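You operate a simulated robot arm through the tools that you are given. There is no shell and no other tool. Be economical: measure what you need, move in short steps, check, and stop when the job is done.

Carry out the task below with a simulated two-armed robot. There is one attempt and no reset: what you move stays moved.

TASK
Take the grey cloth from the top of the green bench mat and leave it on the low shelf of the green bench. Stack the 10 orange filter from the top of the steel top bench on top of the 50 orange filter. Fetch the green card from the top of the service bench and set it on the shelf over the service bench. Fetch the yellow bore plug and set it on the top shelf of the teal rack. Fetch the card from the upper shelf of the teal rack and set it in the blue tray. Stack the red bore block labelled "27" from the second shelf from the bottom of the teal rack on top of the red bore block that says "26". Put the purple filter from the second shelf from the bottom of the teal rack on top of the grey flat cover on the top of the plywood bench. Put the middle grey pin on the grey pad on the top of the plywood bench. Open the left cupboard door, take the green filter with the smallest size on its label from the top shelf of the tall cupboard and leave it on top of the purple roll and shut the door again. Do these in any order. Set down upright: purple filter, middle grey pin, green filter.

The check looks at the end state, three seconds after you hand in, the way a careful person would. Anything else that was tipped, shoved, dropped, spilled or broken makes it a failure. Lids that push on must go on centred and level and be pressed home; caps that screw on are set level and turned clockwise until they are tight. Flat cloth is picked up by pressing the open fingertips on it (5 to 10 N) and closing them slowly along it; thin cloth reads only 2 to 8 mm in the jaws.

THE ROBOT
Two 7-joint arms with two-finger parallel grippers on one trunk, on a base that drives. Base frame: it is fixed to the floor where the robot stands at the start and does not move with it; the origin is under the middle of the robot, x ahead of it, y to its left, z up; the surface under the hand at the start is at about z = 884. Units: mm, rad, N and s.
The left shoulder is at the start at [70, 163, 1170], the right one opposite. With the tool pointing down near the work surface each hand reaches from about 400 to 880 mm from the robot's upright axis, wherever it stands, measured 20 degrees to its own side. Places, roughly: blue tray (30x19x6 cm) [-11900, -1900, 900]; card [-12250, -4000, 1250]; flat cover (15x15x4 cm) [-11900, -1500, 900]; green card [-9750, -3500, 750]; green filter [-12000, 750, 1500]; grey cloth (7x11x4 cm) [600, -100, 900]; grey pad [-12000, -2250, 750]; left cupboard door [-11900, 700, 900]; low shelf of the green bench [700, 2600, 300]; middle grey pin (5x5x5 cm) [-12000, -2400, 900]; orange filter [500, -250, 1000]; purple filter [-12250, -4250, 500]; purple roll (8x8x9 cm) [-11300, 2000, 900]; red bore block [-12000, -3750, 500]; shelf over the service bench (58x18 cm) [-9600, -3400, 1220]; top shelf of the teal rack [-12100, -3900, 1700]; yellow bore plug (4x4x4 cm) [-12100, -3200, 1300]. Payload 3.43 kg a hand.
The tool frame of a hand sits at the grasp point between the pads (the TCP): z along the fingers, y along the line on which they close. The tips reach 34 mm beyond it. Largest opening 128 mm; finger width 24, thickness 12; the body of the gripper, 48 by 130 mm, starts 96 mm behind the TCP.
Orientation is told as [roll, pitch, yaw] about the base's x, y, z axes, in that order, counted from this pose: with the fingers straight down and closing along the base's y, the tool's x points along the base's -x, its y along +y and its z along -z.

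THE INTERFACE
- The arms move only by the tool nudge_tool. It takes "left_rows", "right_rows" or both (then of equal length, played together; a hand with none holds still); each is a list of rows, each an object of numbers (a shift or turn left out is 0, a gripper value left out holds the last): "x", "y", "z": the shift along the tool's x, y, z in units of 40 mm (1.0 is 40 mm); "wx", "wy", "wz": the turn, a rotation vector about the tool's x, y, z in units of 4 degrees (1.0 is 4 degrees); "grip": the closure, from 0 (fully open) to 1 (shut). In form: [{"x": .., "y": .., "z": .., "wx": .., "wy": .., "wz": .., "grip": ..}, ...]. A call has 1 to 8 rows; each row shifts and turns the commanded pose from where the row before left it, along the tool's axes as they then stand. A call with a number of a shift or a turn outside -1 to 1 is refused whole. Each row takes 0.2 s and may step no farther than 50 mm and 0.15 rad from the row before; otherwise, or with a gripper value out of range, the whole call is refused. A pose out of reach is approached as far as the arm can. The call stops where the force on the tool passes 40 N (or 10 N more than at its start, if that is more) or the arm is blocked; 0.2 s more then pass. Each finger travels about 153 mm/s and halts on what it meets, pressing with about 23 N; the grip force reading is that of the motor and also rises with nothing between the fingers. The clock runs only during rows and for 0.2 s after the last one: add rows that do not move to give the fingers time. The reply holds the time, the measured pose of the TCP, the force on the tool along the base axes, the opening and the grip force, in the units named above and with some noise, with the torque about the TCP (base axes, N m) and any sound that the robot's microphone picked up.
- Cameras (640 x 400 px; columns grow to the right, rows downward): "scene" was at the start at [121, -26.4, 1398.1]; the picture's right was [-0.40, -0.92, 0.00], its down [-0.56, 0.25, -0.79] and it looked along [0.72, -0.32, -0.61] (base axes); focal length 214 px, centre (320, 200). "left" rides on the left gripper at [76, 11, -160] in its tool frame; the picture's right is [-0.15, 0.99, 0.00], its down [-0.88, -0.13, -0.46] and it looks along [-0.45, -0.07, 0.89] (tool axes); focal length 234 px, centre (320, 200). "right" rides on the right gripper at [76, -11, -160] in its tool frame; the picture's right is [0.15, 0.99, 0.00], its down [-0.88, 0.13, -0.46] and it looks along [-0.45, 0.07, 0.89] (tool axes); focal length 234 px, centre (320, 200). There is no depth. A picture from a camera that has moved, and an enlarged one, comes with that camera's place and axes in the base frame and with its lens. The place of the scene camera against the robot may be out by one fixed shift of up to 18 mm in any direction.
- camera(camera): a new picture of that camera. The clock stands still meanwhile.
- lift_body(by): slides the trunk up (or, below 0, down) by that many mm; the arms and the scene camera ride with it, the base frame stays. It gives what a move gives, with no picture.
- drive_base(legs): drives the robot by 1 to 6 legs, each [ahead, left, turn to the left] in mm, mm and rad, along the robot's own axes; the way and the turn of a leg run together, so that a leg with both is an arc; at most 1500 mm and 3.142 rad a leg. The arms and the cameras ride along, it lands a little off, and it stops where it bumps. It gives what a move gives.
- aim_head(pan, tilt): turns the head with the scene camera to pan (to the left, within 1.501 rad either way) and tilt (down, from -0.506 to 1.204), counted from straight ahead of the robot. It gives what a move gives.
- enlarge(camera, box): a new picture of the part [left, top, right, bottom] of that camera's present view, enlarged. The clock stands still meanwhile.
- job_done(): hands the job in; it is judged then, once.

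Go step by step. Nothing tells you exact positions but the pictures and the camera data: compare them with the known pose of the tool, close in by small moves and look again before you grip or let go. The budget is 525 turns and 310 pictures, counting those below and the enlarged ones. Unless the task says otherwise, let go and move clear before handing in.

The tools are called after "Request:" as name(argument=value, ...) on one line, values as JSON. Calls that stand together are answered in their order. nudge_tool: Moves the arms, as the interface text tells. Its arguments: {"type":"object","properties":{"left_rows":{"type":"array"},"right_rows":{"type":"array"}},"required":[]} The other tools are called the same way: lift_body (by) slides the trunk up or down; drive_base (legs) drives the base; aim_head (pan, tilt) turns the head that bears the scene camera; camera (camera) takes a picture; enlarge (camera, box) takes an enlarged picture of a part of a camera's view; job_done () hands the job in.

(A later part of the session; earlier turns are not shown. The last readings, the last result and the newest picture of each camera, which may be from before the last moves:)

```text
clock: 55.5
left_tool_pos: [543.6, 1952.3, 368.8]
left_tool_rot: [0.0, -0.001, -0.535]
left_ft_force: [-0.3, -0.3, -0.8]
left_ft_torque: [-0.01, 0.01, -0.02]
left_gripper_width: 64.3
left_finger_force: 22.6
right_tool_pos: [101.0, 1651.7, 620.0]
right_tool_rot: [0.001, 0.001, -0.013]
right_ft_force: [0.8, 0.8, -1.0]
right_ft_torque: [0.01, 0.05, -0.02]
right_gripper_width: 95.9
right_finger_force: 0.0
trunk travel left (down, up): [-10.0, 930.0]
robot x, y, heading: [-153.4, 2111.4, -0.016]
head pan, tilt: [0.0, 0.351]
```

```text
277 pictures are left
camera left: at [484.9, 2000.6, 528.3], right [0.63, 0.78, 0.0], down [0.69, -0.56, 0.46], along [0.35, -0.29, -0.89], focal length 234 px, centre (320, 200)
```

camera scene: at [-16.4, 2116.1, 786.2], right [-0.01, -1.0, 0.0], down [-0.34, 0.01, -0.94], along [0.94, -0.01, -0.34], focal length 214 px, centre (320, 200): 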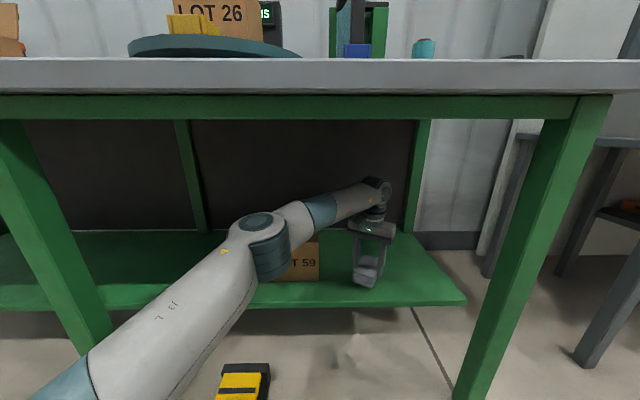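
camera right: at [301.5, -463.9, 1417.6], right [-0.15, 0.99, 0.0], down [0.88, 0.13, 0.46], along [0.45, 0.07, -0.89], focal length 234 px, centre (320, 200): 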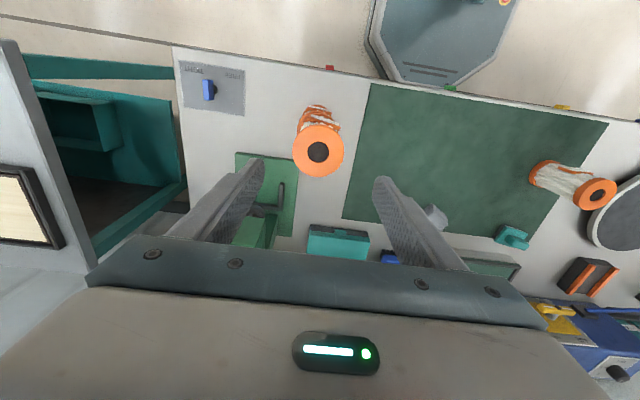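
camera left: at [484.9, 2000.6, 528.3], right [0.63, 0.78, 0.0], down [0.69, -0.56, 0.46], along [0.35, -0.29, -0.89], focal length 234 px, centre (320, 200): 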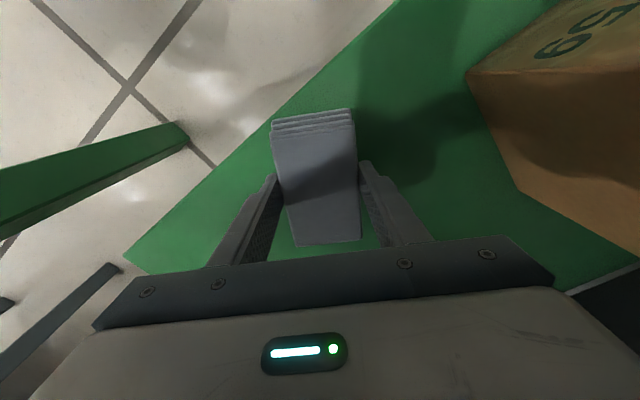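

Request:
nudge_tool(left_rows=[{"x": -0.75, "y": 0.45}, {"z": 0.3}, {"z": 0.2}, {"z": 0.15}, {"z": 0.1}, {}])

Request:
camera(camera="left")

```text
clock: 56.9
left_tool_pos: [569.8, 1953.9, 337.5]
left_tool_rot: [0.0, -0.001, -0.538]
left_ft_force: [-0.3, 0.5, -0.7]
left_ft_torque: [0.01, 0.02, 0.01]
left_gripper_width: 64.3
left_finger_force: 23.2
left hand out of reach, approached as far as the arm can: row 1
right_tool_pos: [100.3, 1651.8, 620.6]
right_tool_rot: [-0.001, 0.0, -0.013]
right_ft_force: [0.1, -0.2, -0.6]
right_ft_torque: [0.02, 0.0, -0.03]
right_gripper_width: 96.0
right_finger_force: 0.0
trunk travel left (down, up): [-10.0, 930.0]
robot x, y, heading: [-147.6, 2107.3, -0.014]
head pan, tilt: [0.0, 0.351]
```

```text
276 pictures are left
camera left: at [509.5, 2001.9, 497.4], right [0.63, 0.78, 0.0], down [0.69, -0.56, 0.46], along [0.35, -0.29, -0.89], focal length 234 px, centre (320, 200)
```

left: 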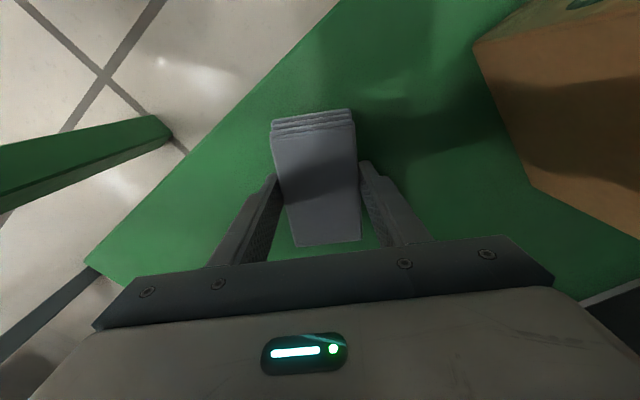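

Request:
nudge_tool(left_rows=[{"z": 0.1}, {"z": 0.1}, {"z": 0.1}, {"z": 0.1}, {}])

```text
clock: 58.1
left_tool_pos: [570.0, 1952.6, 325.8]
left_tool_rot: [0.0, -0.006, -0.535]
left_ft_force: [-4.0, 0.5, 23.5]
left_ft_torque: [0.12, 0.39, -0.04]
left_gripper_width: 64.2
left_finger_force: 22.9
right_tool_pos: [99.7, 1652.7, 621.7]
right_tool_rot: [0.0, -0.002, -0.014]
right_ft_force: [0.8, -0.3, -0.3]
right_ft_torque: [0.0, 0.0, 0.01]
right_gripper_width: 95.8
right_finger_force: 0.0
trunk travel left (down, up): [-10.0, 930.0]
robot x, y, heading: [-148.7, 2107.8, -0.014]
head pan, tilt: [0.0, 0.351]
```

Contact at TCP z≈327. Releasing the cloth and rising.

Request:
nudge_tool(left_rows=[{"z": -0.05, "grip": 0.4}, {"grip": 0.2}, {"grip": 0}, {}, {"z": -0.5}, {"z": -1}, {"z": -0.5}, {}])

Request:
camera(camera="left")

```text
clock: 59.9
left_tool_pos: [567.9, 1950.8, 406.9]
left_tool_rot: [0.0, -0.002, -0.536]
left_ft_force: [1.4, -0.3, 0.0]
left_ft_torque: [0.0, -0.01, -0.04]
left_gripper_width: 127.9
left_finger_force: 0.0
right_tool_pos: [100.4, 1651.6, 621.1]
right_tool_rot: [0.0, 0.0, -0.015]
right_ft_force: [0.6, -0.7, 0.2]
right_ft_torque: [-0.03, 0.0, 0.03]
right_gripper_width: 96.1
right_finger_force: 0.0
trunk travel left (down, up): [-10.0, 930.0]
robot x, y, heading: [-148.6, 2114.5, -0.016]
head pan, tilt: [0.0, 0.351]
```

```text
275 pictures are left
camera left: at [508.8, 1999.4, 565.2], right [0.63, 0.78, 0.0], down [0.69, -0.56, 0.46], along [0.35, -0.29, -0.89], focal length 234 px, centre (320, 200)
```

left: 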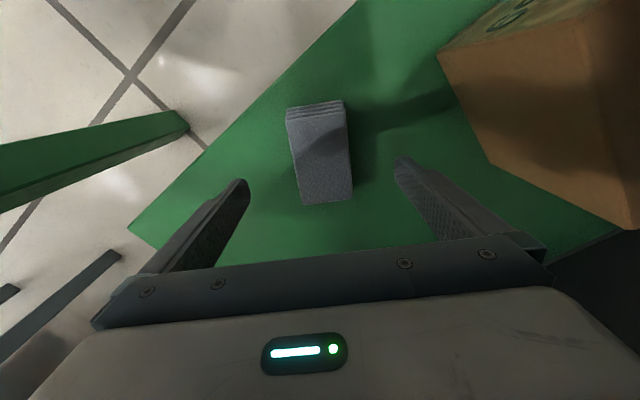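

The cloth lies flat on the low shelf. Backing out, raising the trunk and going back toward the aisle to look behind.

Request:
drive_base(legs=[[-480, 0, 0], [0, -1200, 0], [0, -900, 0]])

Request:
nudge_tool(left_rows=[{"wz": -1}, {"wz": -1}, {"wz": -1}, {"wz": -1}, {"wz": -1}, {"wz": -1}, {"wz": -1}, {"wz": -0.5}])

Request:
lift_body(by=400)

Request:
drive_base(legs=[[-200, 0, 1.57], [0, 0, 1.571]])

Request:
camera(camera="scene")

```text
clock: 72.6
left_tool_pos: [78.4, -98.4, 405.8]
left_tool_rot: [0.002, -0.003, -0.518]
left_ft_force: [0.4, -1.2, -0.1]
left_ft_torque: [0.02, 0.02, -0.02]
left_gripper_width: 128.0
left_finger_force: 0.1
right_tool_pos: [-384.6, -405.6, 620.6]
right_tool_rot: [0.0, 0.0, 0.004]
right_ft_force: [0.5, 0.6, 0.0]
right_ft_torque: [0.0, -0.01, 0.01]
right_gripper_width: 95.8
right_finger_force: 0.0
trunk travel left (down, up): [-10.0, 930.0]
robot x, y, heading: [-639.9, 45.1, 0.005]
head pan, tilt: [0.0, 0.351]
```

```text
clock: 74.4
left_tool_pos: [78.8, -97.7, 405.1]
left_tool_rot: [-0.003, -0.003, 0.008]
left_ft_force: [-0.2, -0.6, 0.4]
left_ft_torque: [0.0, 0.02, -0.03]
left_gripper_width: 127.9
left_finger_force: 0.0
right_tool_pos: [-383.2, -406.7, 619.9]
right_tool_rot: [0.0, 0.0, 0.004]
right_ft_force: [-0.2, 0.4, -0.6]
right_ft_torque: [0.01, -0.05, -0.04]
right_gripper_width: 96.0
right_finger_force: 0.1
trunk travel left (down, up): [-10.0, 930.0]
robot x, y, heading: [-643.5, 48.7, 0.004]
head pan, tilt: [0.0, 0.351]
```

```text
clock: 78.2
left_tool_pos: [79.3, -98.7, 805.2]
left_tool_rot: [-0.001, -0.001, 0.005]
left_ft_force: [0.8, 0.3, 0.9]
left_ft_torque: [-0.01, -0.04, 0.0]
left_gripper_width: 128.0
left_finger_force: 0.0
right_tool_pos: [-384.2, -406.8, 1020.3]
right_tool_rot: [0.0, 0.001, 0.003]
right_ft_force: [0.0, 1.2, 0.5]
right_ft_torque: [-0.01, 0.02, 0.03]
right_gripper_width: 96.2
right_finger_force: 0.2
trunk travel left (down, up): [-410.0, 530.0]
robot x, y, heading: [-644.8, 44.1, -0.001]
head pan, tilt: [0.0, 0.351]
```

```text
clock: 84.1
left_tool_pos: [-964.1, 627.0, 806.5]
left_tool_rot: [-0.02, 0.0, 2.049]
left_ft_force: [14.7, 4.3, 0.5]
left_ft_torque: [-0.23, 0.73, -0.01]
left_gripper_width: 119.8
left_finger_force: 0.0
right_tool_pos: [-492.5, 368.0, 1018.6]
right_tool_rot: [0.001, 0.0, 2.078]
right_ft_force: [-0.8, 1.1, 0.1]
right_ft_torque: [-0.01, 0.02, -0.01]
right_gripper_width: 96.0
right_finger_force: 0.0
trunk travel left (down, up): [-410.0, 530.0]
robot x, y, heading: [-764.6, -80.2, 2.074]
head pan, tilt: [0.0, 0.351]
stopped in leg 2: the force on the tool passed its limit at 65 N (the readings are from after the stop); the commanded pose is now the measured one
```

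```text
274 pictures are left
camera scene: at [-842.4, 55.4, 1186.2], right [0.87, 0.48, 0.0], down [0.17, -0.3, -0.94], along [-0.46, 0.82, -0.34], focal length 214 px, centre (320, 200)
```

scene: 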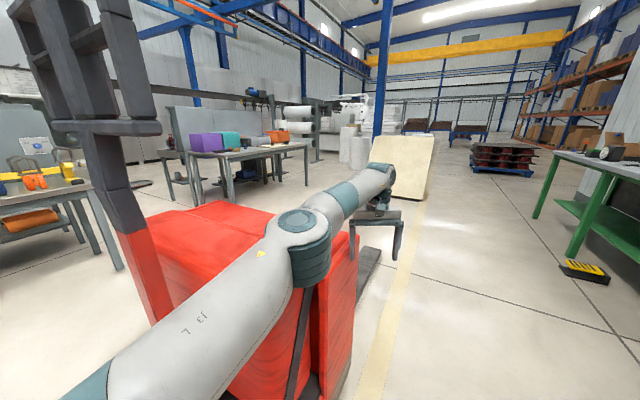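

My left hand brushed a red stacker while turning. Backing off: turning right, then moving away from it before looking.

Request:
drive_base(legs=[[0, 0, -0.35]])

Request:
camera(camera="scene")

```text
clock: 85.6
left_tool_pos: [-715.6, 652.4, 806.6]
left_tool_rot: [-0.018, 0.0, 1.704]
left_ft_force: [0.1, -0.4, -0.2]
left_ft_torque: [0.01, 0.0, 0.01]
left_gripper_width: 128.1
left_finger_force: 0.2
right_tool_pos: [-357.8, 247.2, 1021.2]
right_tool_rot: [-0.001, 0.001, 1.725]
right_ft_force: [-0.2, 0.4, 0.4]
right_ft_torque: [0.03, 0.01, 0.01]
right_gripper_width: 96.0
right_finger_force: 0.0
trunk travel left (down, up): [-410.0, 530.0]
robot x, y, heading: [-764.2, -74.7, 1.725]
head pan, tilt: [0.0, 0.351]
```

```text
273 pictures are left
camera scene: at [-796.6, 70.9, 1186.2], right [0.99, 0.16, 0.0], down [0.05, -0.34, -0.94], along [-0.15, 0.93, -0.34], focal length 214 px, centre (320, 200)
```

scene: 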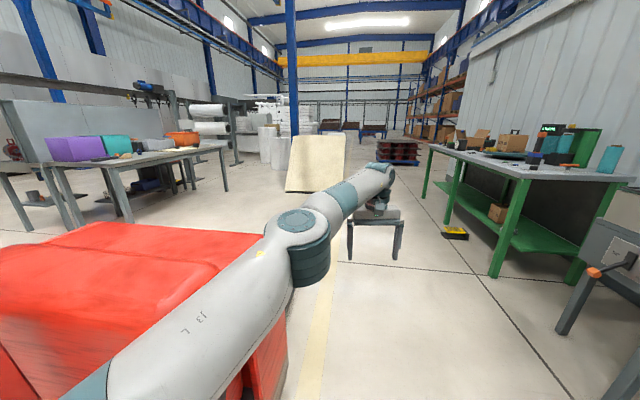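

Request:
drive_base(legs=[[-450, 0, -0.155]])

Request:
nudge_tool(left_rows=[{"x": 0.8, "y": 0.9}, {"x": 0.8, "y": 0.9}, {"x": 0.8, "y": 0.9}, {"x": 0.8, "y": 0.9}, {"x": 0.8, "y": 0.9}, {"x": 0.8, "y": 0.9}, {"x": 0.8, "y": 0.9}, {"x": 0.8, "y": 0.9}])

Request:
lift_body(by=240)

Request:
aim_head(pan=1.45, tilt=0.3)

Request:
camera(camera="scene")

```text
clock: 88.3
left_tool_pos: [-570.1, 191.0, 807.0]
left_tool_rot: [-0.017, -0.002, 1.553]
left_ft_force: [-0.1, 0.5, 0.6]
left_ft_torque: [0.01, -0.01, -0.01]
left_gripper_width: 128.1
left_finger_force: 0.1
right_tool_pos: [-278.0, -262.8, 1020.1]
right_tool_rot: [0.0, 0.0, 1.576]
right_ft_force: [0.8, 0.1, 0.0]
right_ft_torque: [0.01, 0.03, 0.05]
right_gripper_width: 95.7
right_finger_force: 0.1
trunk travel left (down, up): [-410.0, 530.0]
robot x, y, heading: [-730.7, -525.2, 1.576]
head pan, tilt: [0.0, 0.351]
```

```text
clock: 90.1
left_tool_pos: [-865.7, -59.2, 799.5]
left_tool_rot: [-0.02, -0.001, 1.553]
left_ft_force: [-0.4, 0.4, -0.8]
left_ft_torque: [-0.02, -0.03, 0.01]
left_gripper_width: 128.0
left_finger_force: 0.1
right_tool_pos: [-278.4, -264.2, 1021.5]
right_tool_rot: [-0.002, 0.001, 1.576]
right_ft_force: [-0.6, -0.5, -0.2]
right_ft_torque: [-0.01, -0.01, -0.01]
right_gripper_width: 96.0
right_finger_force: 0.1
trunk travel left (down, up): [-410.0, 530.0]
robot x, y, heading: [-730.0, -523.8, 1.572]
head pan, tilt: [0.0, 0.351]
```

```text
clock: 92.6
left_tool_pos: [-865.2, -59.0, 1040.5]
left_tool_rot: [-0.018, 0.0, 1.553]
left_ft_force: [-0.4, 0.7, -0.3]
left_ft_torque: [0.0, -0.01, -0.02]
left_gripper_width: 128.2
left_finger_force: 0.0
right_tool_pos: [-277.8, -263.7, 1260.2]
right_tool_rot: [-0.001, 0.0, 1.577]
right_ft_force: [0.4, 0.3, 0.2]
right_ft_torque: [-0.03, 0.0, -0.01]
right_gripper_width: 96.1
right_finger_force: 0.2
trunk travel left (down, up): [-650.0, 290.0]
robot x, y, heading: [-730.3, -524.4, 1.578]
head pan, tilt: [0.0, 0.351]
```

```text
clock: 94.1
left_tool_pos: [-863.7, -58.6, 1039.1]
left_tool_rot: [-0.018, 0.0, 1.552]
left_ft_force: [-0.6, 0.1, 0.3]
left_ft_torque: [0.05, 0.02, -0.07]
left_gripper_width: 128.0
left_finger_force: 0.1
right_tool_pos: [-277.5, -263.2, 1260.8]
right_tool_rot: [0.002, -0.001, 1.576]
right_ft_force: [-0.9, 0.5, 0.6]
right_ft_torque: [0.03, 0.01, 0.02]
right_gripper_width: 96.0
right_finger_force: 0.2
trunk travel left (down, up): [-650.0, 290.0]
robot x, y, heading: [-731.6, -528.3, 1.579]
head pan, tilt: [1.45, 0.3]
```

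```text
272 pictures are left
camera scene: at [-831.7, -455.7, 1430.9], right [0.11, 0.99, 0.0], down [0.29, -0.03, -0.96], along [-0.95, 0.11, -0.3], focal length 214 px, centre (320, 200)
```

scene: 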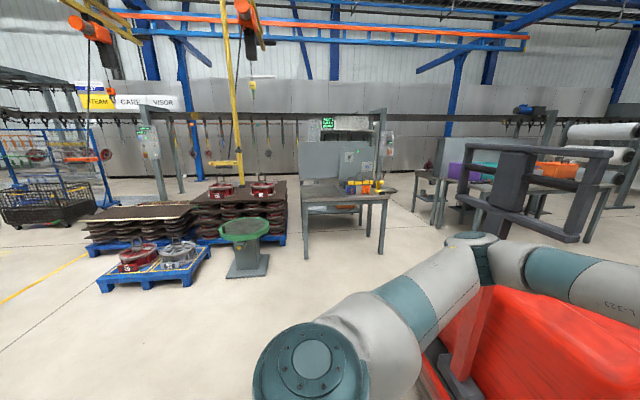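

Request:
drive_base(legs=[[-150, 0, 0], [0, 0, 1.567]])

Request:
aim_head(pan=0.5, tilt=0.2)

Request:
camera(camera="scene")

Request:
aim_head(pan=-0.6, tilt=0.2)

Request:
camera(camera="scene")

```text
clock: 99.4
left_tool_pos: [-1194.7, -814.2, 1039.5]
left_tool_rot: [-0.018, 0.001, 3.131]
left_ft_force: [0.1, 0.3, -0.3]
left_ft_torque: [-0.01, -0.04, 0.01]
left_gripper_width: 127.8
left_finger_force: 0.0
right_tool_pos: [-992.7, -226.5, 1259.7]
right_tool_rot: [0.0, 0.0, -3.13]
right_ft_force: [-1.1, 0.2, 0.4]
right_ft_torque: [-0.02, -0.01, -0.01]
right_gripper_width: 96.1
right_finger_force: 0.0
trunk travel left (down, up): [-650.0, 290.0]
robot x, y, heading: [-731.6, -679.1, -3.132]
head pan, tilt: [1.45, 0.3]
```

```text
clock: 100.6
left_tool_pos: [-1193.9, -814.7, 1039.4]
left_tool_rot: [-0.019, -0.001, 3.128]
left_ft_force: [0.3, 0.2, 0.2]
left_ft_torque: [0.0, 0.01, 0.0]
left_gripper_width: 128.0
left_finger_force: 0.1
right_tool_pos: [-993.2, -226.2, 1261.0]
right_tool_rot: [0.0, 0.0, -3.132]
right_ft_force: [0.1, 0.4, 0.0]
right_ft_torque: [-0.02, 0.0, 0.0]
right_gripper_width: 95.8
right_finger_force: 0.1
trunk travel left (down, up): [-650.0, 290.0]
robot x, y, heading: [-726.5, -675.5, -3.133]
head pan, tilt: [0.499, 0.201]
```

```text
271 pictures are left
camera scene: at [-869.1, -715.8, 1440.2], right [-0.49, 0.87, 0.0], down [0.17, 0.1, -0.98], along [-0.85, -0.48, -0.2], focal length 214 px, centre (320, 200)
```

scene: 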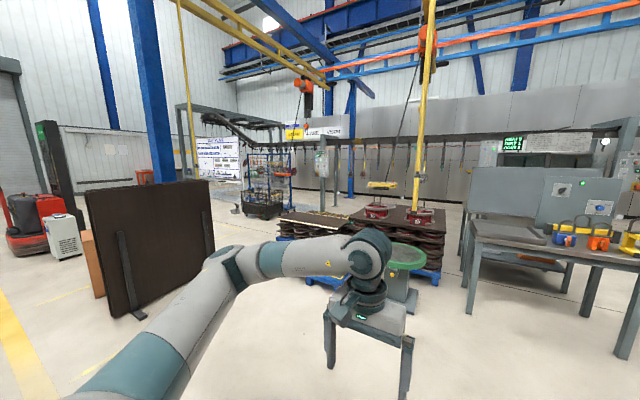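

```text
clock: 101.9
left_tool_pos: [-1194.1, -814.2, 1038.8]
left_tool_rot: [-0.019, 0.001, 3.13]
left_ft_force: [0.5, 0.3, 0.2]
left_ft_torque: [0.0, -0.03, -0.01]
left_gripper_width: 128.2
left_finger_force: 0.1
right_tool_pos: [-992.4, -225.7, 1259.9]
right_tool_rot: [0.001, 0.001, -3.13]
right_ft_force: [0.2, 0.0, -0.3]
right_ft_torque: [0.0, 0.0, -0.02]
right_gripper_width: 95.9
right_finger_force: 0.1
trunk travel left (down, up): [-650.0, 290.0]
robot x, y, heading: [-726.8, -678.9, -3.13]
head pan, tilt: [-0.6, 0.201]
```

```text
270 pictures are left
camera scene: at [-865.3, -618.4, 1440.2], right [0.56, 0.83, 0.0], down [0.17, -0.11, -0.98], along [-0.81, 0.54, -0.2], focal length 214 px, centre (320, 200)
```

scene: 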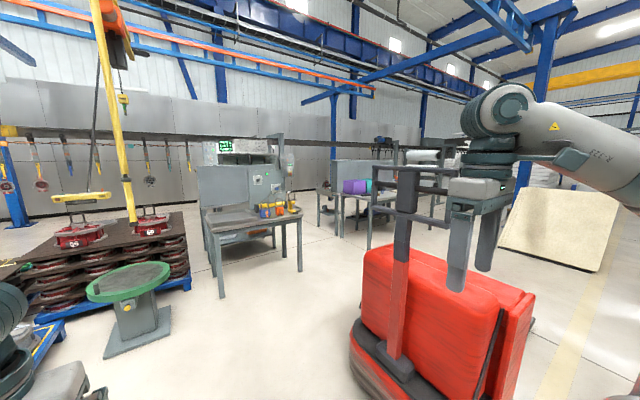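

Request:
aim_head(pan=0.3, tilt=0.1)

Request:
enlarge(camera="scene", box=[120, 80, 440, 240])

```text
clock: 103.1
left_tool_pos: [-1193.7, -814.4, 1039.2]
left_tool_rot: [-0.018, -0.001, 3.132]
left_ft_force: [0.5, -0.1, -0.3]
left_ft_torque: [-0.02, 0.01, -0.02]
left_gripper_width: 128.3
left_finger_force: 0.0
right_tool_pos: [-992.7, -226.8, 1260.1]
right_tool_rot: [0.0, 0.0, -3.131]
right_ft_force: [1.1, 0.2, 0.2]
right_ft_torque: [0.02, 0.04, -0.01]
right_gripper_width: 95.8
right_finger_force: 0.0
trunk travel left (down, up): [-650.0, 290.0]
robot x, y, heading: [-728.8, -684.2, -3.136]
head pan, tilt: [0.3, 0.099]
```

```text
2.00 times, centred on (280, 160) of scene
camera zoom: at [-875.4, -698.3, 1449.6], right [-0.31, 0.95, 0.0], down [0.09, 0.03, -0.99], along [-0.95, -0.3, -0.1], focal length 429 px, centre (400, 280)
```

zoom: 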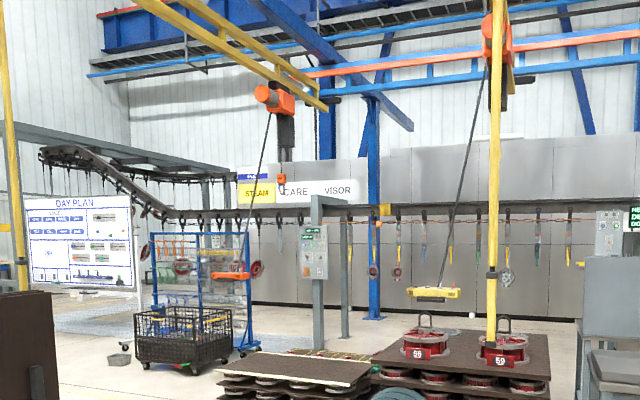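

Request:
aim_head(pan=-0.3, tilt=0.1)

Request:
enlarge(camera="scene", box=[200, 100, 440, 240])

Request:
enlarge(camera="scene", box=[400, 80, 640, 240])

```text
clock: 104.1
left_tool_pos: [-1194.3, -813.9, 1039.9]
left_tool_rot: [-0.015, 0.0, 3.131]
left_ft_force: [-0.1, -0.7, 0.5]
left_ft_torque: [-0.01, 0.01, -0.01]
left_gripper_width: 127.9
left_finger_force: 0.1
right_tool_pos: [-993.0, -226.0, 1260.4]
right_tool_rot: [0.0, -0.001, -3.131]
right_ft_force: [-0.2, 0.0, -0.3]
right_ft_torque: [-0.01, 0.0, -0.03]
right_gripper_width: 95.9
right_finger_force: 0.1
trunk travel left (down, up): [-650.0, 290.0]
robot x, y, heading: [-730.6, -679.3, -3.132]
head pan, tilt: [-0.3, 0.099]
```

```text
2.67 times, centred on (320, 170) of scene
camera zoom: at [-876.0, -644.0, 1449.6], right [0.28, 0.96, 0.0], down [0.1, -0.03, -0.99], along [-0.95, 0.28, -0.1], focal length 572 px, centre (320, 280)
```

zoom: 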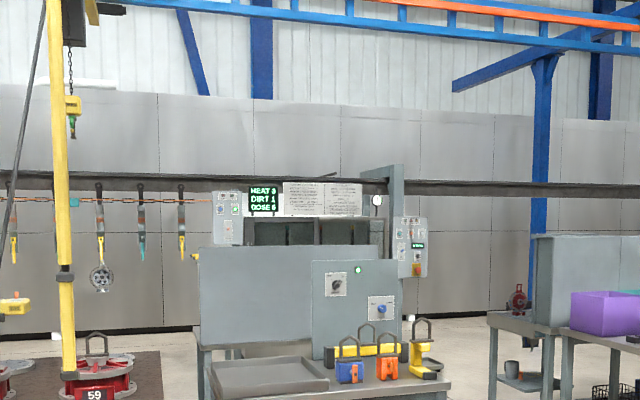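

```text
2.50 times, centred on (520, 160) of scene
camera zoom: at [-876.0, -644.0, 1449.6], right [0.28, 0.96, 0.0], down [0.1, -0.03, -0.99], along [-0.95, 0.28, -0.1], focal length 536 px, centre (-180, 300)
```

zoom: 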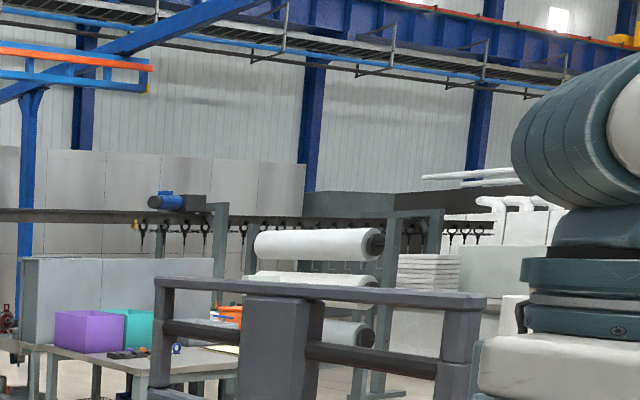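

Everything else is behind a long panel line at x≈-9000; the way round seems to be at its left end. I'll head diagonally toward it in stages.

Request:
drive_base(legs=[[0, 0, 0.78], [1100, 0, 0]])

Request:
aim_head(pan=0, tilt=0.35)

Request:
camera(camera="scene")

```text
clock: 111.9
left_tool_pos: [-1773.8, -1893.2, 1040.0]
left_tool_rot: [-0.016, 0.001, -2.391]
left_ft_force: [0.3, -0.2, 0.1]
left_ft_torque: [0.01, 0.0, 0.02]
left_gripper_width: 128.2
left_finger_force: 0.0
right_tool_pos: [-2033.8, -1329.1, 1261.4]
right_tool_rot: [0.001, 0.001, -2.368]
right_ft_force: [0.3, -0.1, -1.0]
right_ft_torque: [0.05, 0.03, 0.01]
right_gripper_width: 96.2
right_finger_force: 0.0
trunk travel left (down, up): [-650.0, 290.0]
robot x, y, heading: [-1530.9, -1473.0, -2.369]
head pan, tilt: [-0.3, 0.099]
```

```text
clock: 112.7
left_tool_pos: [-1773.2, -1894.6, 1039.1]
left_tool_rot: [-0.017, 0.0, -2.392]
left_ft_force: [-1.2, -0.5, 0.0]
left_ft_torque: [-0.01, 0.01, 0.0]
left_gripper_width: 127.9
left_finger_force: 0.2
right_tool_pos: [-2033.3, -1329.4, 1259.6]
right_tool_rot: [0.0, 0.002, -2.368]
right_ft_force: [0.0, -0.5, 1.1]
right_ft_torque: [0.02, -0.03, -0.02]
right_gripper_width: 95.9
right_finger_force: 0.1
trunk travel left (down, up): [-650.0, 290.0]
robot x, y, heading: [-1531.0, -1476.1, -2.362]
head pan, tilt: [0.0, 0.351]
```

```text
266 pictures are left
camera scene: at [-1642.5, -1565.2, 1426.3], right [-0.7, 0.72, 0.0], down [0.25, 0.24, -0.94], along [-0.67, -0.66, -0.34], focal length 214 px, centre (320, 200)
```

scene: 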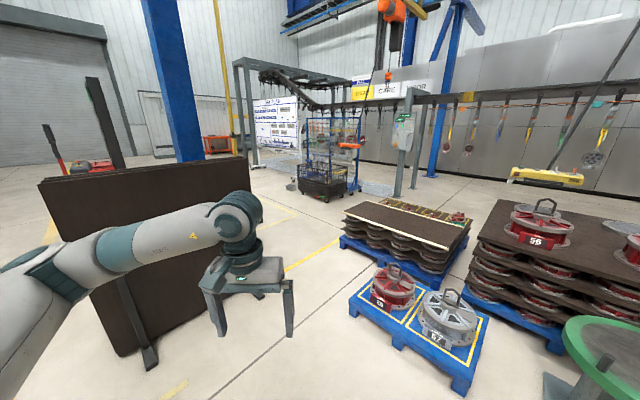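

Lifting the trunk to clear the brown board, then passing between it and the blue pallet.

Request:
lift_body(by=280)

Request:
drive_base(legs=[[0, 0, 0.12], [1450, 0, 0], [900, 0, 0]])

Request:
camera(camera="scene")

```text
clock: 115.6
left_tool_pos: [-1773.1, -1892.8, 1319.1]
left_tool_rot: [-0.018, 0.0, -2.391]
left_ft_force: [0.3, -0.4, 0.7]
left_ft_torque: [-0.02, 0.04, -0.04]
left_gripper_width: 127.7
left_finger_force: 0.1
right_tool_pos: [-2034.3, -1329.0, 1539.8]
right_tool_rot: [-0.001, 0.0, -2.368]
right_ft_force: [-0.3, 0.6, -0.5]
right_ft_torque: [-0.01, -0.03, -0.01]
right_gripper_width: 96.2
right_finger_force: 0.0
trunk travel left (down, up): [-930.0, 10.0]
robot x, y, heading: [-1528.5, -1470.2, -2.369]
head pan, tilt: [0.0, 0.351]
```

```text
clock: 127.6
left_tool_pos: [-3259.1, -3689.6, 1320.1]
left_tool_rot: [-0.018, -0.001, -2.298]
left_ft_force: [-0.1, -0.7, -0.9]
left_ft_torque: [-0.02, 0.0, 0.05]
left_gripper_width: 127.9
left_finger_force: 0.0
right_tool_pos: [-3571.6, -3152.1, 1541.3]
right_tool_rot: [0.001, 0.0, -2.274]
right_ft_force: [0.0, 0.3, -0.1]
right_ft_torque: [0.01, -0.01, -0.01]
right_gripper_width: 96.1
right_finger_force: 0.0
trunk travel left (down, up): [-930.0, 10.0]
robot x, y, heading: [-3055.6, -3245.8, -2.279]
head pan, tilt: [0.0, 0.351]
```

```text
265 pictures are left
camera scene: at [-3158.3, -3348.9, 1706.3], right [-0.76, 0.65, 0.0], down [0.22, 0.26, -0.94], along [-0.61, -0.72, -0.34], focal length 214 px, centre (320, 200)
```

scene: 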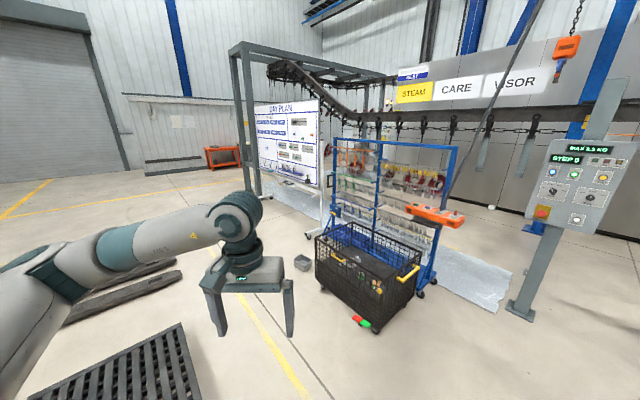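

The way passes left of the black cart and the DAY PLAN board. Driving on in stages.

Request:
drive_base(legs=[[0, 0, 0.263], [1450, 0, 0], [150, 0, 0.355], [1500, 0, 0]])

Request:
aim_head(pan=-0.4, tilt=0.3)

Request:
camera(camera="scene")

```text
clock: 143.5
left_tool_pos: [-3656.3, -6608.2, 1321.4]
left_tool_rot: [-0.02, -0.002, -1.655]
left_ft_force: [-0.5, 0.1, 0.1]
left_ft_torque: [0.02, -0.03, 0.0]
left_gripper_width: 127.9
left_finger_force: 0.1
right_tool_pos: [-4229.7, -6364.0, 1539.4]
right_tool_rot: [-0.001, 0.0, -1.628]
right_ft_force: [-1.0, -0.7, -0.3]
right_ft_torque: [0.01, -0.01, 0.0]
right_gripper_width: 96.0
right_finger_force: 0.0
trunk travel left (down, up): [-930.0, 10.0]
robot x, y, heading: [-3761.0, -6138.0, -1.634]
head pan, tilt: [0.0, 0.351]
```

```text
clock: 144.4
left_tool_pos: [-3656.9, -6608.0, 1318.8]
left_tool_rot: [-0.02, 0.0, -1.653]
left_ft_force: [0.2, -0.4, 0.1]
left_ft_torque: [-0.01, 0.01, 0.01]
left_gripper_width: 128.2
left_finger_force: 0.0
right_tool_pos: [-4229.9, -6367.7, 1541.1]
right_tool_rot: [-0.001, 0.0, -1.632]
right_ft_force: [0.2, 0.1, 0.1]
right_ft_torque: [0.0, 0.0, -0.01]
right_gripper_width: 96.0
right_finger_force: 0.1
trunk travel left (down, up): [-930.0, 10.0]
robot x, y, heading: [-3761.0, -6133.4, -1.629]
head pan, tilt: [-0.4, 0.3]
```

```text
264 pictures are left
camera scene: at [-3813.2, -6260.3, 1710.9], right [-0.9, 0.44, 0.0], down [0.13, 0.27, -0.96], along [-0.42, -0.86, -0.3], focal length 214 px, centre (320, 200)
```

scene: 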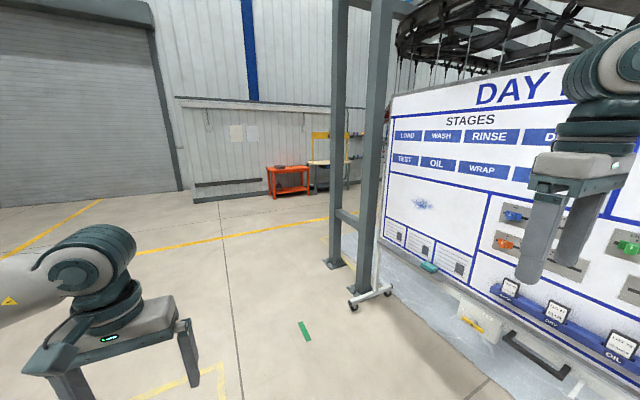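

Request:
drive_base(legs=[[1500, 0, 0], [1500, 0, 0], [300, 0, -1.5]])

Request:
aim_head(pan=0, tilt=0.3)

Request:
camera(camera="scene")

```text
clock: 162.3
left_tool_pos: [-4567.7, -9454.6, 1319.8]
left_tool_rot: [-0.02, 0.0, -3.107]
left_ft_force: [0.3, 0.5, 0.1]
left_ft_torque: [0.01, 0.01, 0.03]
left_gripper_width: 128.0
left_finger_force: 0.1
right_tool_pos: [-4393.0, -8858.5, 1540.8]
right_tool_rot: [-0.001, -0.001, -3.087]
right_ft_force: [0.4, 0.9, -0.3]
right_ft_torque: [0.01, 0.03, -0.02]
right_gripper_width: 96.0
right_finger_force: 0.1
trunk travel left (down, up): [-930.0, 10.0]
robot x, y, heading: [-4106.5, -9297.1, -3.085]
head pan, tilt: [-0.4, 0.3]
cut short: leg 3
```

```text
clock: 163.2
left_tool_pos: [-4567.6, -9454.7, 1319.6]
left_tool_rot: [-0.016, 0.0, -3.11]
left_ft_force: [-0.3, 0.0, -0.5]
left_ft_torque: [-0.01, -0.01, 0.0]
left_gripper_width: 127.9
left_finger_force: 0.1
right_tool_pos: [-4392.4, -8858.1, 1539.9]
right_tool_rot: [0.001, 0.001, -3.086]
right_ft_force: [-0.3, 0.3, 0.1]
right_ft_torque: [0.06, 0.01, 0.0]
right_gripper_width: 96.3
right_finger_force: 0.0
trunk travel left (down, up): [-930.0, 10.0]
robot x, y, heading: [-4105.3, -9295.5, -3.085]
head pan, tilt: [0.0, 0.3]
```

```text
263 pictures are left
camera scene: at [-4261.5, -9296.7, 1710.9], right [-0.06, 1.0, 0.0], down [0.3, 0.02, -0.96], along [-0.95, -0.05, -0.3], focal length 214 px, centre (320, 200)
```

scene: 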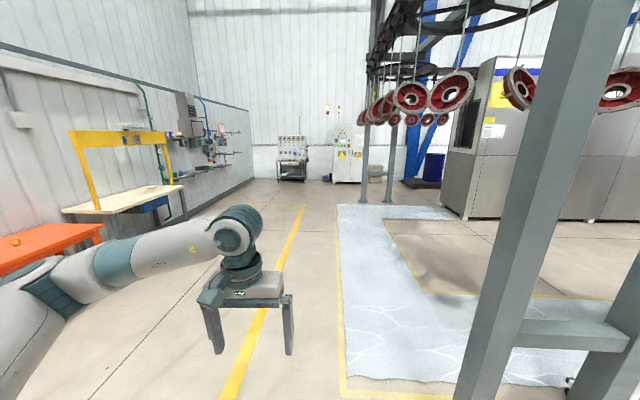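

Request:
drive_base(legs=[[0, 0, -0.07], [1500, 0, 0], [1500, 0, 0], [1500, 0, 0], [1500, 0, 0]])

Request:
aim_head(pan=-0.9, tilt=0.2)

Request:
camera(camera="scene")

```text
clock: 174.1
left_tool_pos: [-6577.4, -9363.6, 1322.4]
left_tool_rot: [-0.017, -0.005, 3.083]
left_ft_force: [-0.4, 0.0, -0.6]
left_ft_torque: [0.01, -0.01, -0.02]
left_gripper_width: 127.8
left_finger_force: 0.0
right_tool_pos: [-6344.0, -8788.5, 1540.4]
right_tool_rot: [-0.013, -0.017, 3.122]
right_ft_force: [-0.3, 0.3, 0.4]
right_ft_torque: [0.02, -0.01, -0.02]
right_gripper_width: 96.0
right_finger_force: 0.0
trunk travel left (down, up): [-930.0, 10.0]
robot x, y, heading: [-6112.6, -9251.1, 3.105]
head pan, tilt: [0.0, 0.3]
stopped in leg 3: the robot was blocked; the commanded pose is now the measured one
```

```text
clock: 175.3
left_tool_pos: [-6575.4, -9366.0, 1324.3]
left_tool_rot: [-0.016, -0.004, 3.083]
left_ft_force: [0.3, -0.6, 1.1]
left_ft_torque: [0.01, 0.0, 0.0]
left_gripper_width: 128.2
left_finger_force: 0.0
right_tool_pos: [-6342.7, -8789.8, 1542.1]
right_tool_rot: [-0.009, -0.016, 3.12]
right_ft_force: [0.0, 0.4, 0.3]
right_ft_torque: [-0.03, 0.01, 0.02]
right_gripper_width: 95.9
right_finger_force: 0.0
trunk travel left (down, up): [-930.0, 10.0]
robot x, y, heading: [-6113.8, -9253.3, 3.107]
head pan, tilt: [-0.901, 0.201]
```

```text
262 pictures are left
camera scene: at [-6215.9, -9164.1, 1720.8], right [0.8, 0.6, -0.01], down [0.11, -0.16, -0.98], along [-0.58, 0.79, -0.2], focal length 214 px, centre (320, 200)
```

scene: 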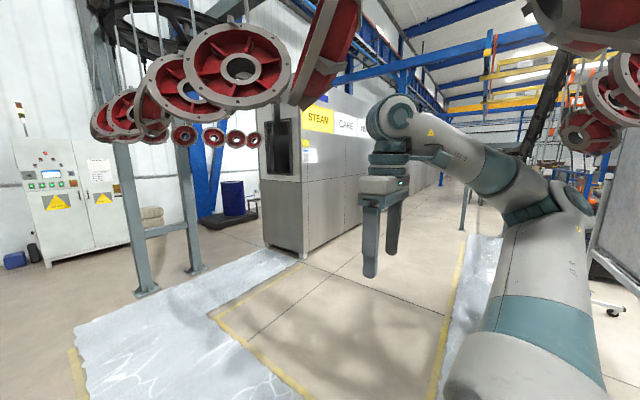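

Blocked, likely by the hanging wheels near my raised right arm. Backing off a little, lowering the trunk and looking.

Request:
drive_base(legs=[[-150, 0, 0]])

Request:
lift_body(by=-300)

Request:
aim_head(pan=-0.3, tilt=-0.1)

Request:
camera(camera="scene")

```text
clock: 176.7
left_tool_pos: [-6434.5, -9372.9, 1319.2]
left_tool_rot: [-0.018, 0.004, 3.083]
left_ft_force: [0.0, -0.4, -0.2]
left_ft_torque: [0.01, 0.0, 0.01]
left_gripper_width: 128.0
left_finger_force: 0.0
right_tool_pos: [-6202.3, -8797.5, 1539.0]
right_tool_rot: [-0.012, -0.002, 3.12]
right_ft_force: [-1.5, -0.3, -0.7]
right_ft_torque: [-0.02, -0.03, 0.04]
right_gripper_width: 95.9
right_finger_force: 0.1
trunk travel left (down, up): [-930.0, 10.0]
robot x, y, heading: [-5959.3, -9259.6, 3.108]
head pan, tilt: [-0.901, 0.201]
```

```text
clock: 179.7
left_tool_pos: [-6432.7, -9373.8, 1019.6]
left_tool_rot: [-0.019, 0.001, 3.083]
left_ft_force: [-1.0, 0.0, -0.4]
left_ft_torque: [0.0, 0.01, 0.01]
left_gripper_width: 128.1
left_finger_force: 0.1
right_tool_pos: [-6199.9, -8797.1, 1239.5]
right_tool_rot: [-0.013, -0.004, 3.122]
right_ft_force: [0.0, -0.2, -0.3]
right_ft_torque: [-0.01, 0.02, -0.03]
right_gripper_width: 95.8
right_finger_force: 0.0
trunk travel left (down, up): [-630.0, 310.0]
robot x, y, heading: [-5960.3, -9262.6, 3.106]
head pan, tilt: [-0.901, 0.201]
```

```text
clock: 180.7
left_tool_pos: [-6431.9, -9373.2, 1019.8]
left_tool_rot: [-0.02, 0.004, 3.085]
left_ft_force: [0.2, 0.0, 0.3]
left_ft_torque: [0.02, -0.01, -0.02]
left_gripper_width: 127.9
left_finger_force: 0.1
right_tool_pos: [-6200.9, -8796.5, 1238.9]
right_tool_rot: [-0.012, -0.004, 3.122]
right_ft_force: [-0.6, -0.1, -0.1]
right_ft_torque: [-0.02, 0.04, -0.04]
right_gripper_width: 96.2
right_finger_force: 0.1
trunk travel left (down, up): [-630.0, 310.0]
robot x, y, heading: [-5962.9, -9260.8, 3.107]
head pan, tilt: [-0.3, -0.099]
```

```text
261 pictures are left
camera scene: at [-6102.6, -9219.1, 1447.4], right [0.33, 0.94, 0.0], down [-0.09, 0.03, -1.0], along [-0.94, 0.33, 0.1], focal length 214 px, centre (320, 200)
```

scene: 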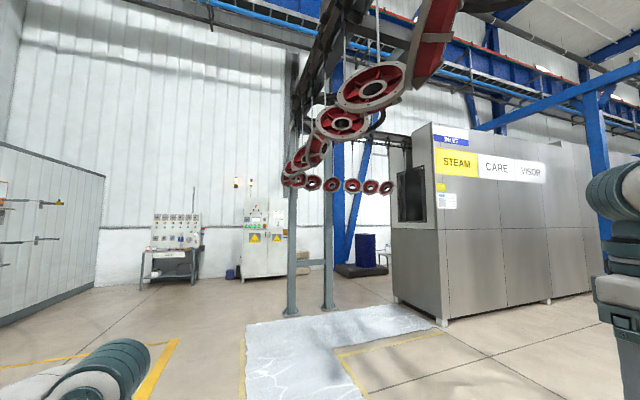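

Request:
drive_base(legs=[[0, 400, 0.035], [1500, 0, 0], [1500, 0, 0], [1500, 0, 0], [300, 0, 0]])

Request:
aim_head(pan=-1.4, tilt=0.2)

Request:
camera(camera="scene")

```text
clock: 205.9
left_tool_pos: [-11239.0, -9687.2, 1018.6]
left_tool_rot: [-0.019, 0.002, 3.055]
left_ft_force: [-0.1, -0.3, 0.6]
left_ft_torque: [0.0, -0.03, 0.01]
left_gripper_width: 127.9
left_finger_force: 0.1
right_tool_pos: [-10994.0, -9118.4, 1241.4]
right_tool_rot: [-0.013, -0.004, 3.095]
right_ft_force: [-0.3, 0.4, 0.2]
right_ft_torque: [-0.02, 0.02, -0.02]
right_gripper_width: 96.1
right_finger_force: 0.0
trunk travel left (down, up): [-630.0, 310.0]
robot x, y, heading: [-10762.5, -9582.9, 3.078]
head pan, tilt: [-0.3, -0.099]
```

```text
clock: 207.3
left_tool_pos: [-11238.7, -9687.7, 1020.1]
left_tool_rot: [-0.019, 0.003, 3.056]
left_ft_force: [-0.4, -0.4, 0.3]
left_ft_torque: [0.01, 0.0, 0.0]
left_gripper_width: 128.0
left_finger_force: 0.1
right_tool_pos: [-10993.6, -9118.9, 1240.4]
right_tool_rot: [-0.013, -0.005, 3.095]
right_ft_force: [-0.3, -0.4, 0.3]
right_ft_torque: [-0.03, -0.01, 0.01]
right_gripper_width: 96.0
right_finger_force: 0.1
trunk travel left (down, up): [-630.0, 310.0]
robot x, y, heading: [-10767.0, -9582.6, 3.084]
head pan, tilt: [-1.4, 0.201]
```

```text
260 pictures are left
camera scene: at [-10834.3, -9480.9, 1420.2], right [0.99, 0.11, 0.0], down [0.02, -0.2, -0.98], along [-0.11, 0.97, -0.2], focal length 214 px, centre (320, 200)
```

scene: 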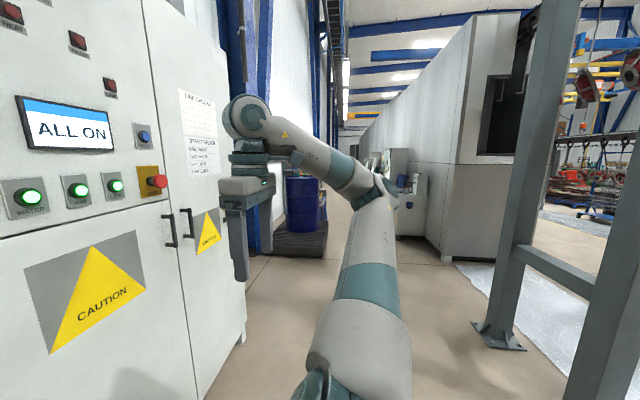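

Request:
drive_base(legs=[[0, 0, -1.51]])

Request:
aim_head(pan=0, tilt=0.2)

Request:
camera(camera="scene")

```text
clock: 211.3
left_tool_pos: [-10899.3, -9118.9, 1019.1]
left_tool_rot: [-0.019, 0.004, 1.555]
left_ft_force: [-0.7, -1.1, 0.0]
left_ft_torque: [0.02, 0.01, 0.02]
left_gripper_width: 127.8
left_finger_force: 0.0
right_tool_pos: [-10314.8, -9325.5, 1238.7]
right_tool_rot: [-0.011, -0.004, 1.593]
right_ft_force: [0.0, 0.7, 0.2]
right_ft_torque: [0.03, 0.0, -0.03]
right_gripper_width: 95.9
right_finger_force: 0.2
trunk travel left (down, up): [-630.0, 310.0]
robot x, y, heading: [-10765.7, -9585.7, 1.577]
head pan, tilt: [-1.4, 0.201]
```

```text
clock: 212.9
left_tool_pos: [-10900.2, -9118.8, 1018.3]
left_tool_rot: [-0.02, 0.003, 1.554]
left_ft_force: [-0.3, 0.1, 0.2]
left_ft_torque: [-0.01, -0.01, -0.03]
left_gripper_width: 127.9
left_finger_force: 0.0
right_tool_pos: [-10315.5, -9326.2, 1240.7]
right_tool_rot: [-0.011, -0.005, 1.592]
right_ft_force: [0.9, -0.4, -0.8]
right_ft_torque: [0.02, 0.0, -0.01]
right_gripper_width: 96.3
right_finger_force: 0.0
trunk travel left (down, up): [-630.0, 310.0]
robot x, y, heading: [-10766.1, -9585.9, 1.579]
head pan, tilt: [0.0, 0.201]
```

```text
259 pictures are left
camera scene: at [-10774.9, -9433.3, 1420.2], right [1.0, 0.01, 0.0], down [0.0, -0.2, -0.98], along [-0.01, 0.98, -0.2], focal length 214 px, centre (320, 200)
```

scene: 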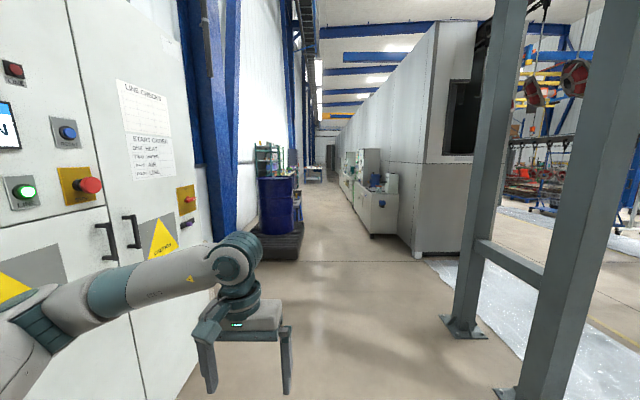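

Request:
drive_base(legs=[[1500, -250, -0.005], [900, -50, 0]])

Request:
lift_body(by=260)

Request:
camera(camera="scene")

```text
refused: leg 1 is longer than a leg can be; nothing moved
```

```text
clock: 215.5
left_tool_pos: [-10900.1, -9118.7, 1279.3]
left_tool_rot: [-0.02, 0.002, 1.554]
left_ft_force: [-0.1, -0.3, -1.6]
left_ft_torque: [0.01, 0.0, -0.02]
left_gripper_width: 127.8
left_finger_force: 0.0
right_tool_pos: [-10315.2, -9326.6, 1498.5]
right_tool_rot: [-0.011, -0.005, 1.591]
right_ft_force: [-0.8, -0.5, 0.1]
right_ft_torque: [-0.02, 0.0, 0.01]
right_gripper_width: 95.8
right_finger_force: 0.0
trunk travel left (down, up): [-890.0, 50.0]
robot x, y, heading: [-10766.1, -9585.8, 1.582]
head pan, tilt: [0.0, 0.201]
```

```text
258 pictures are left
camera scene: at [-10775.0, -9433.2, 1680.1], right [1.0, 0.01, 0.0], down [0.0, -0.2, -0.98], along [-0.01, 0.98, -0.2], focal length 214 px, centre (320, 200)
```

scene: 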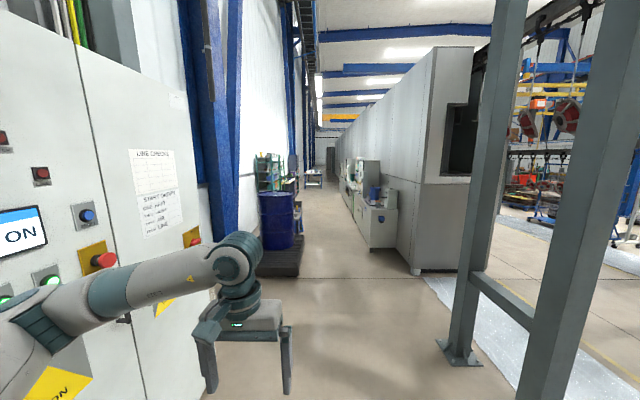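

Request:
drive_base(legs=[[1200, -250, -0.005], [1200, -50, 0]])

Request:
camera(camera="scene")

```text
clock: 227.6
left_tool_pos: [-10547.5, -6686.7, 1279.4]
left_tool_rot: [-0.018, 0.001, 1.501]
left_ft_force: [-0.3, -0.2, 0.7]
left_ft_torque: [0.02, 0.01, 0.01]
left_gripper_width: 128.0
left_finger_force: 0.0
right_tool_pos: [-9976.8, -6925.7, 1500.6]
right_tool_rot: [-0.011, -0.007, 1.535]
right_ft_force: [0.0, 0.3, 0.0]
right_ft_torque: [0.01, -0.01, 0.0]
right_gripper_width: 96.1
right_finger_force: 0.1
trunk travel left (down, up): [-890.0, 50.0]
robot x, y, heading: [-10441.0, -7157.4, 1.527]
head pan, tilt: [0.0, 0.201]
```

```text
257 pictures are left
camera scene: at [-10441.3, -7007.6, 1680.3], right [1.0, -0.05, 0.0], down [-0.01, -0.2, -0.98], along [0.05, 0.98, -0.2], focal length 214 px, centre (320, 200)
```

scene: 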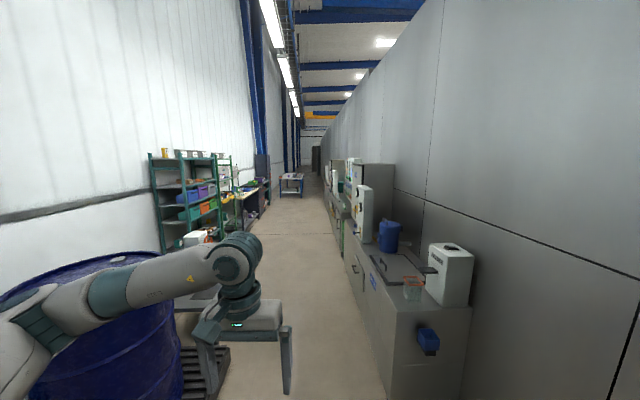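

Request:
drive_base(legs=[[1200, 60, 0.045], [1200, 20, 0]])

Request:
aim_head(pan=0.8, tilt=0.3)

Request:
camera(camera="scene")

Request:
aim_head(pan=-0.7, tilt=0.4)

Request:
camera(camera="scene")

```text
clock: 239.2
left_tool_pos: [-10530.9, -4307.1, 1278.8]
left_tool_rot: [-0.019, 0.0, 1.49]
left_ft_force: [0.9, -0.3, -0.5]
left_ft_torque: [0.05, 0.02, 0.01]
left_gripper_width: 128.0
left_finger_force: 0.0
right_tool_pos: [-9960.9, -4550.5, 1499.7]
right_tool_rot: [-0.011, -0.007, 1.527]
right_ft_force: [-0.5, -0.2, 0.4]
right_ft_torque: [0.01, 0.0, 0.0]
right_gripper_width: 95.9
right_finger_force: 0.2
trunk travel left (down, up): [-890.0, 50.0]
robot x, y, heading: [-10427.2, -4778.7, 1.516]
head pan, tilt: [0.0, 0.201]
```

```text
clock: 240.3
left_tool_pos: [-10530.3, -4307.1, 1279.6]
left_tool_rot: [-0.019, 0.003, 1.492]
left_ft_force: [-0.5, -0.6, 0.2]
left_ft_torque: [-0.03, -0.01, 0.0]
left_gripper_width: 128.0
left_finger_force: 0.0
right_tool_pos: [-9960.1, -4550.6, 1499.2]
right_tool_rot: [-0.01, -0.006, 1.528]
right_ft_force: [-0.4, -0.3, -0.3]
right_ft_torque: [-0.02, 0.04, 0.04]
right_gripper_width: 95.9
right_finger_force: 0.1
trunk travel left (down, up): [-890.0, 50.0]
robot x, y, heading: [-10425.2, -4778.1, 1.513]
head pan, tilt: [0.799, 0.3]
```

```text
256 pictures are left
camera scene: at [-10494.6, -4653.0, 1671.0], right [0.74, 0.68, 0.0], down [0.2, -0.22, -0.96], along [-0.65, 0.7, -0.3], focal length 214 px, centre (320, 200)
```

scene: 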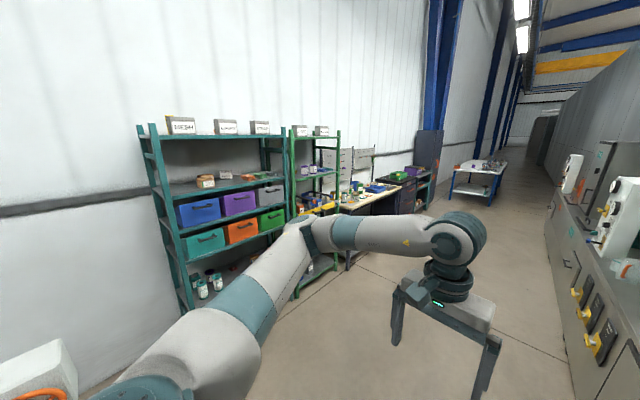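

```text
clock: 241.9
left_tool_pos: [-10530.6, -4306.4, 1280.7]
left_tool_rot: [-0.019, 0.002, 1.489]
left_ft_force: [0.5, -0.5, -0.7]
left_ft_torque: [0.03, 0.02, 0.0]
left_gripper_width: 128.0
left_finger_force: 0.0
right_tool_pos: [-9960.7, -4549.2, 1500.4]
right_tool_rot: [-0.013, -0.006, 1.528]
right_ft_force: [-0.1, -0.8, 0.0]
right_ft_torque: [-0.03, 0.01, 0.02]
right_gripper_width: 96.1
right_finger_force: 0.1
trunk travel left (down, up): [-890.0, 50.0]
robot x, y, heading: [-10425.2, -4781.3, 1.515]
head pan, tilt: [-0.7, 0.4]
```

```text
255 pictures are left
camera scene: at [-10368.0, -4654.0, 1661.6], right [0.73, -0.69, 0.0], down [-0.27, -0.28, -0.92], along [0.63, 0.67, -0.39], focal length 214 px, centre (320, 200)
```

scene: 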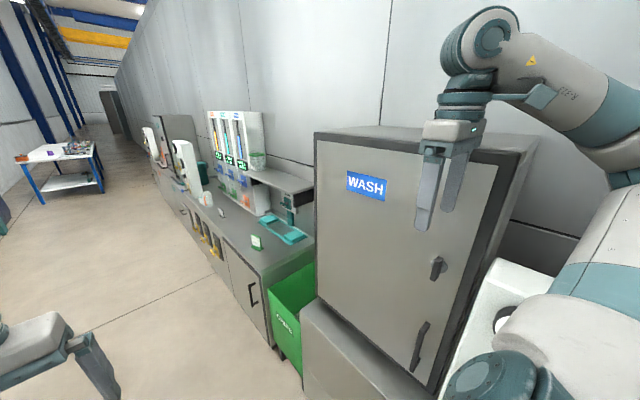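

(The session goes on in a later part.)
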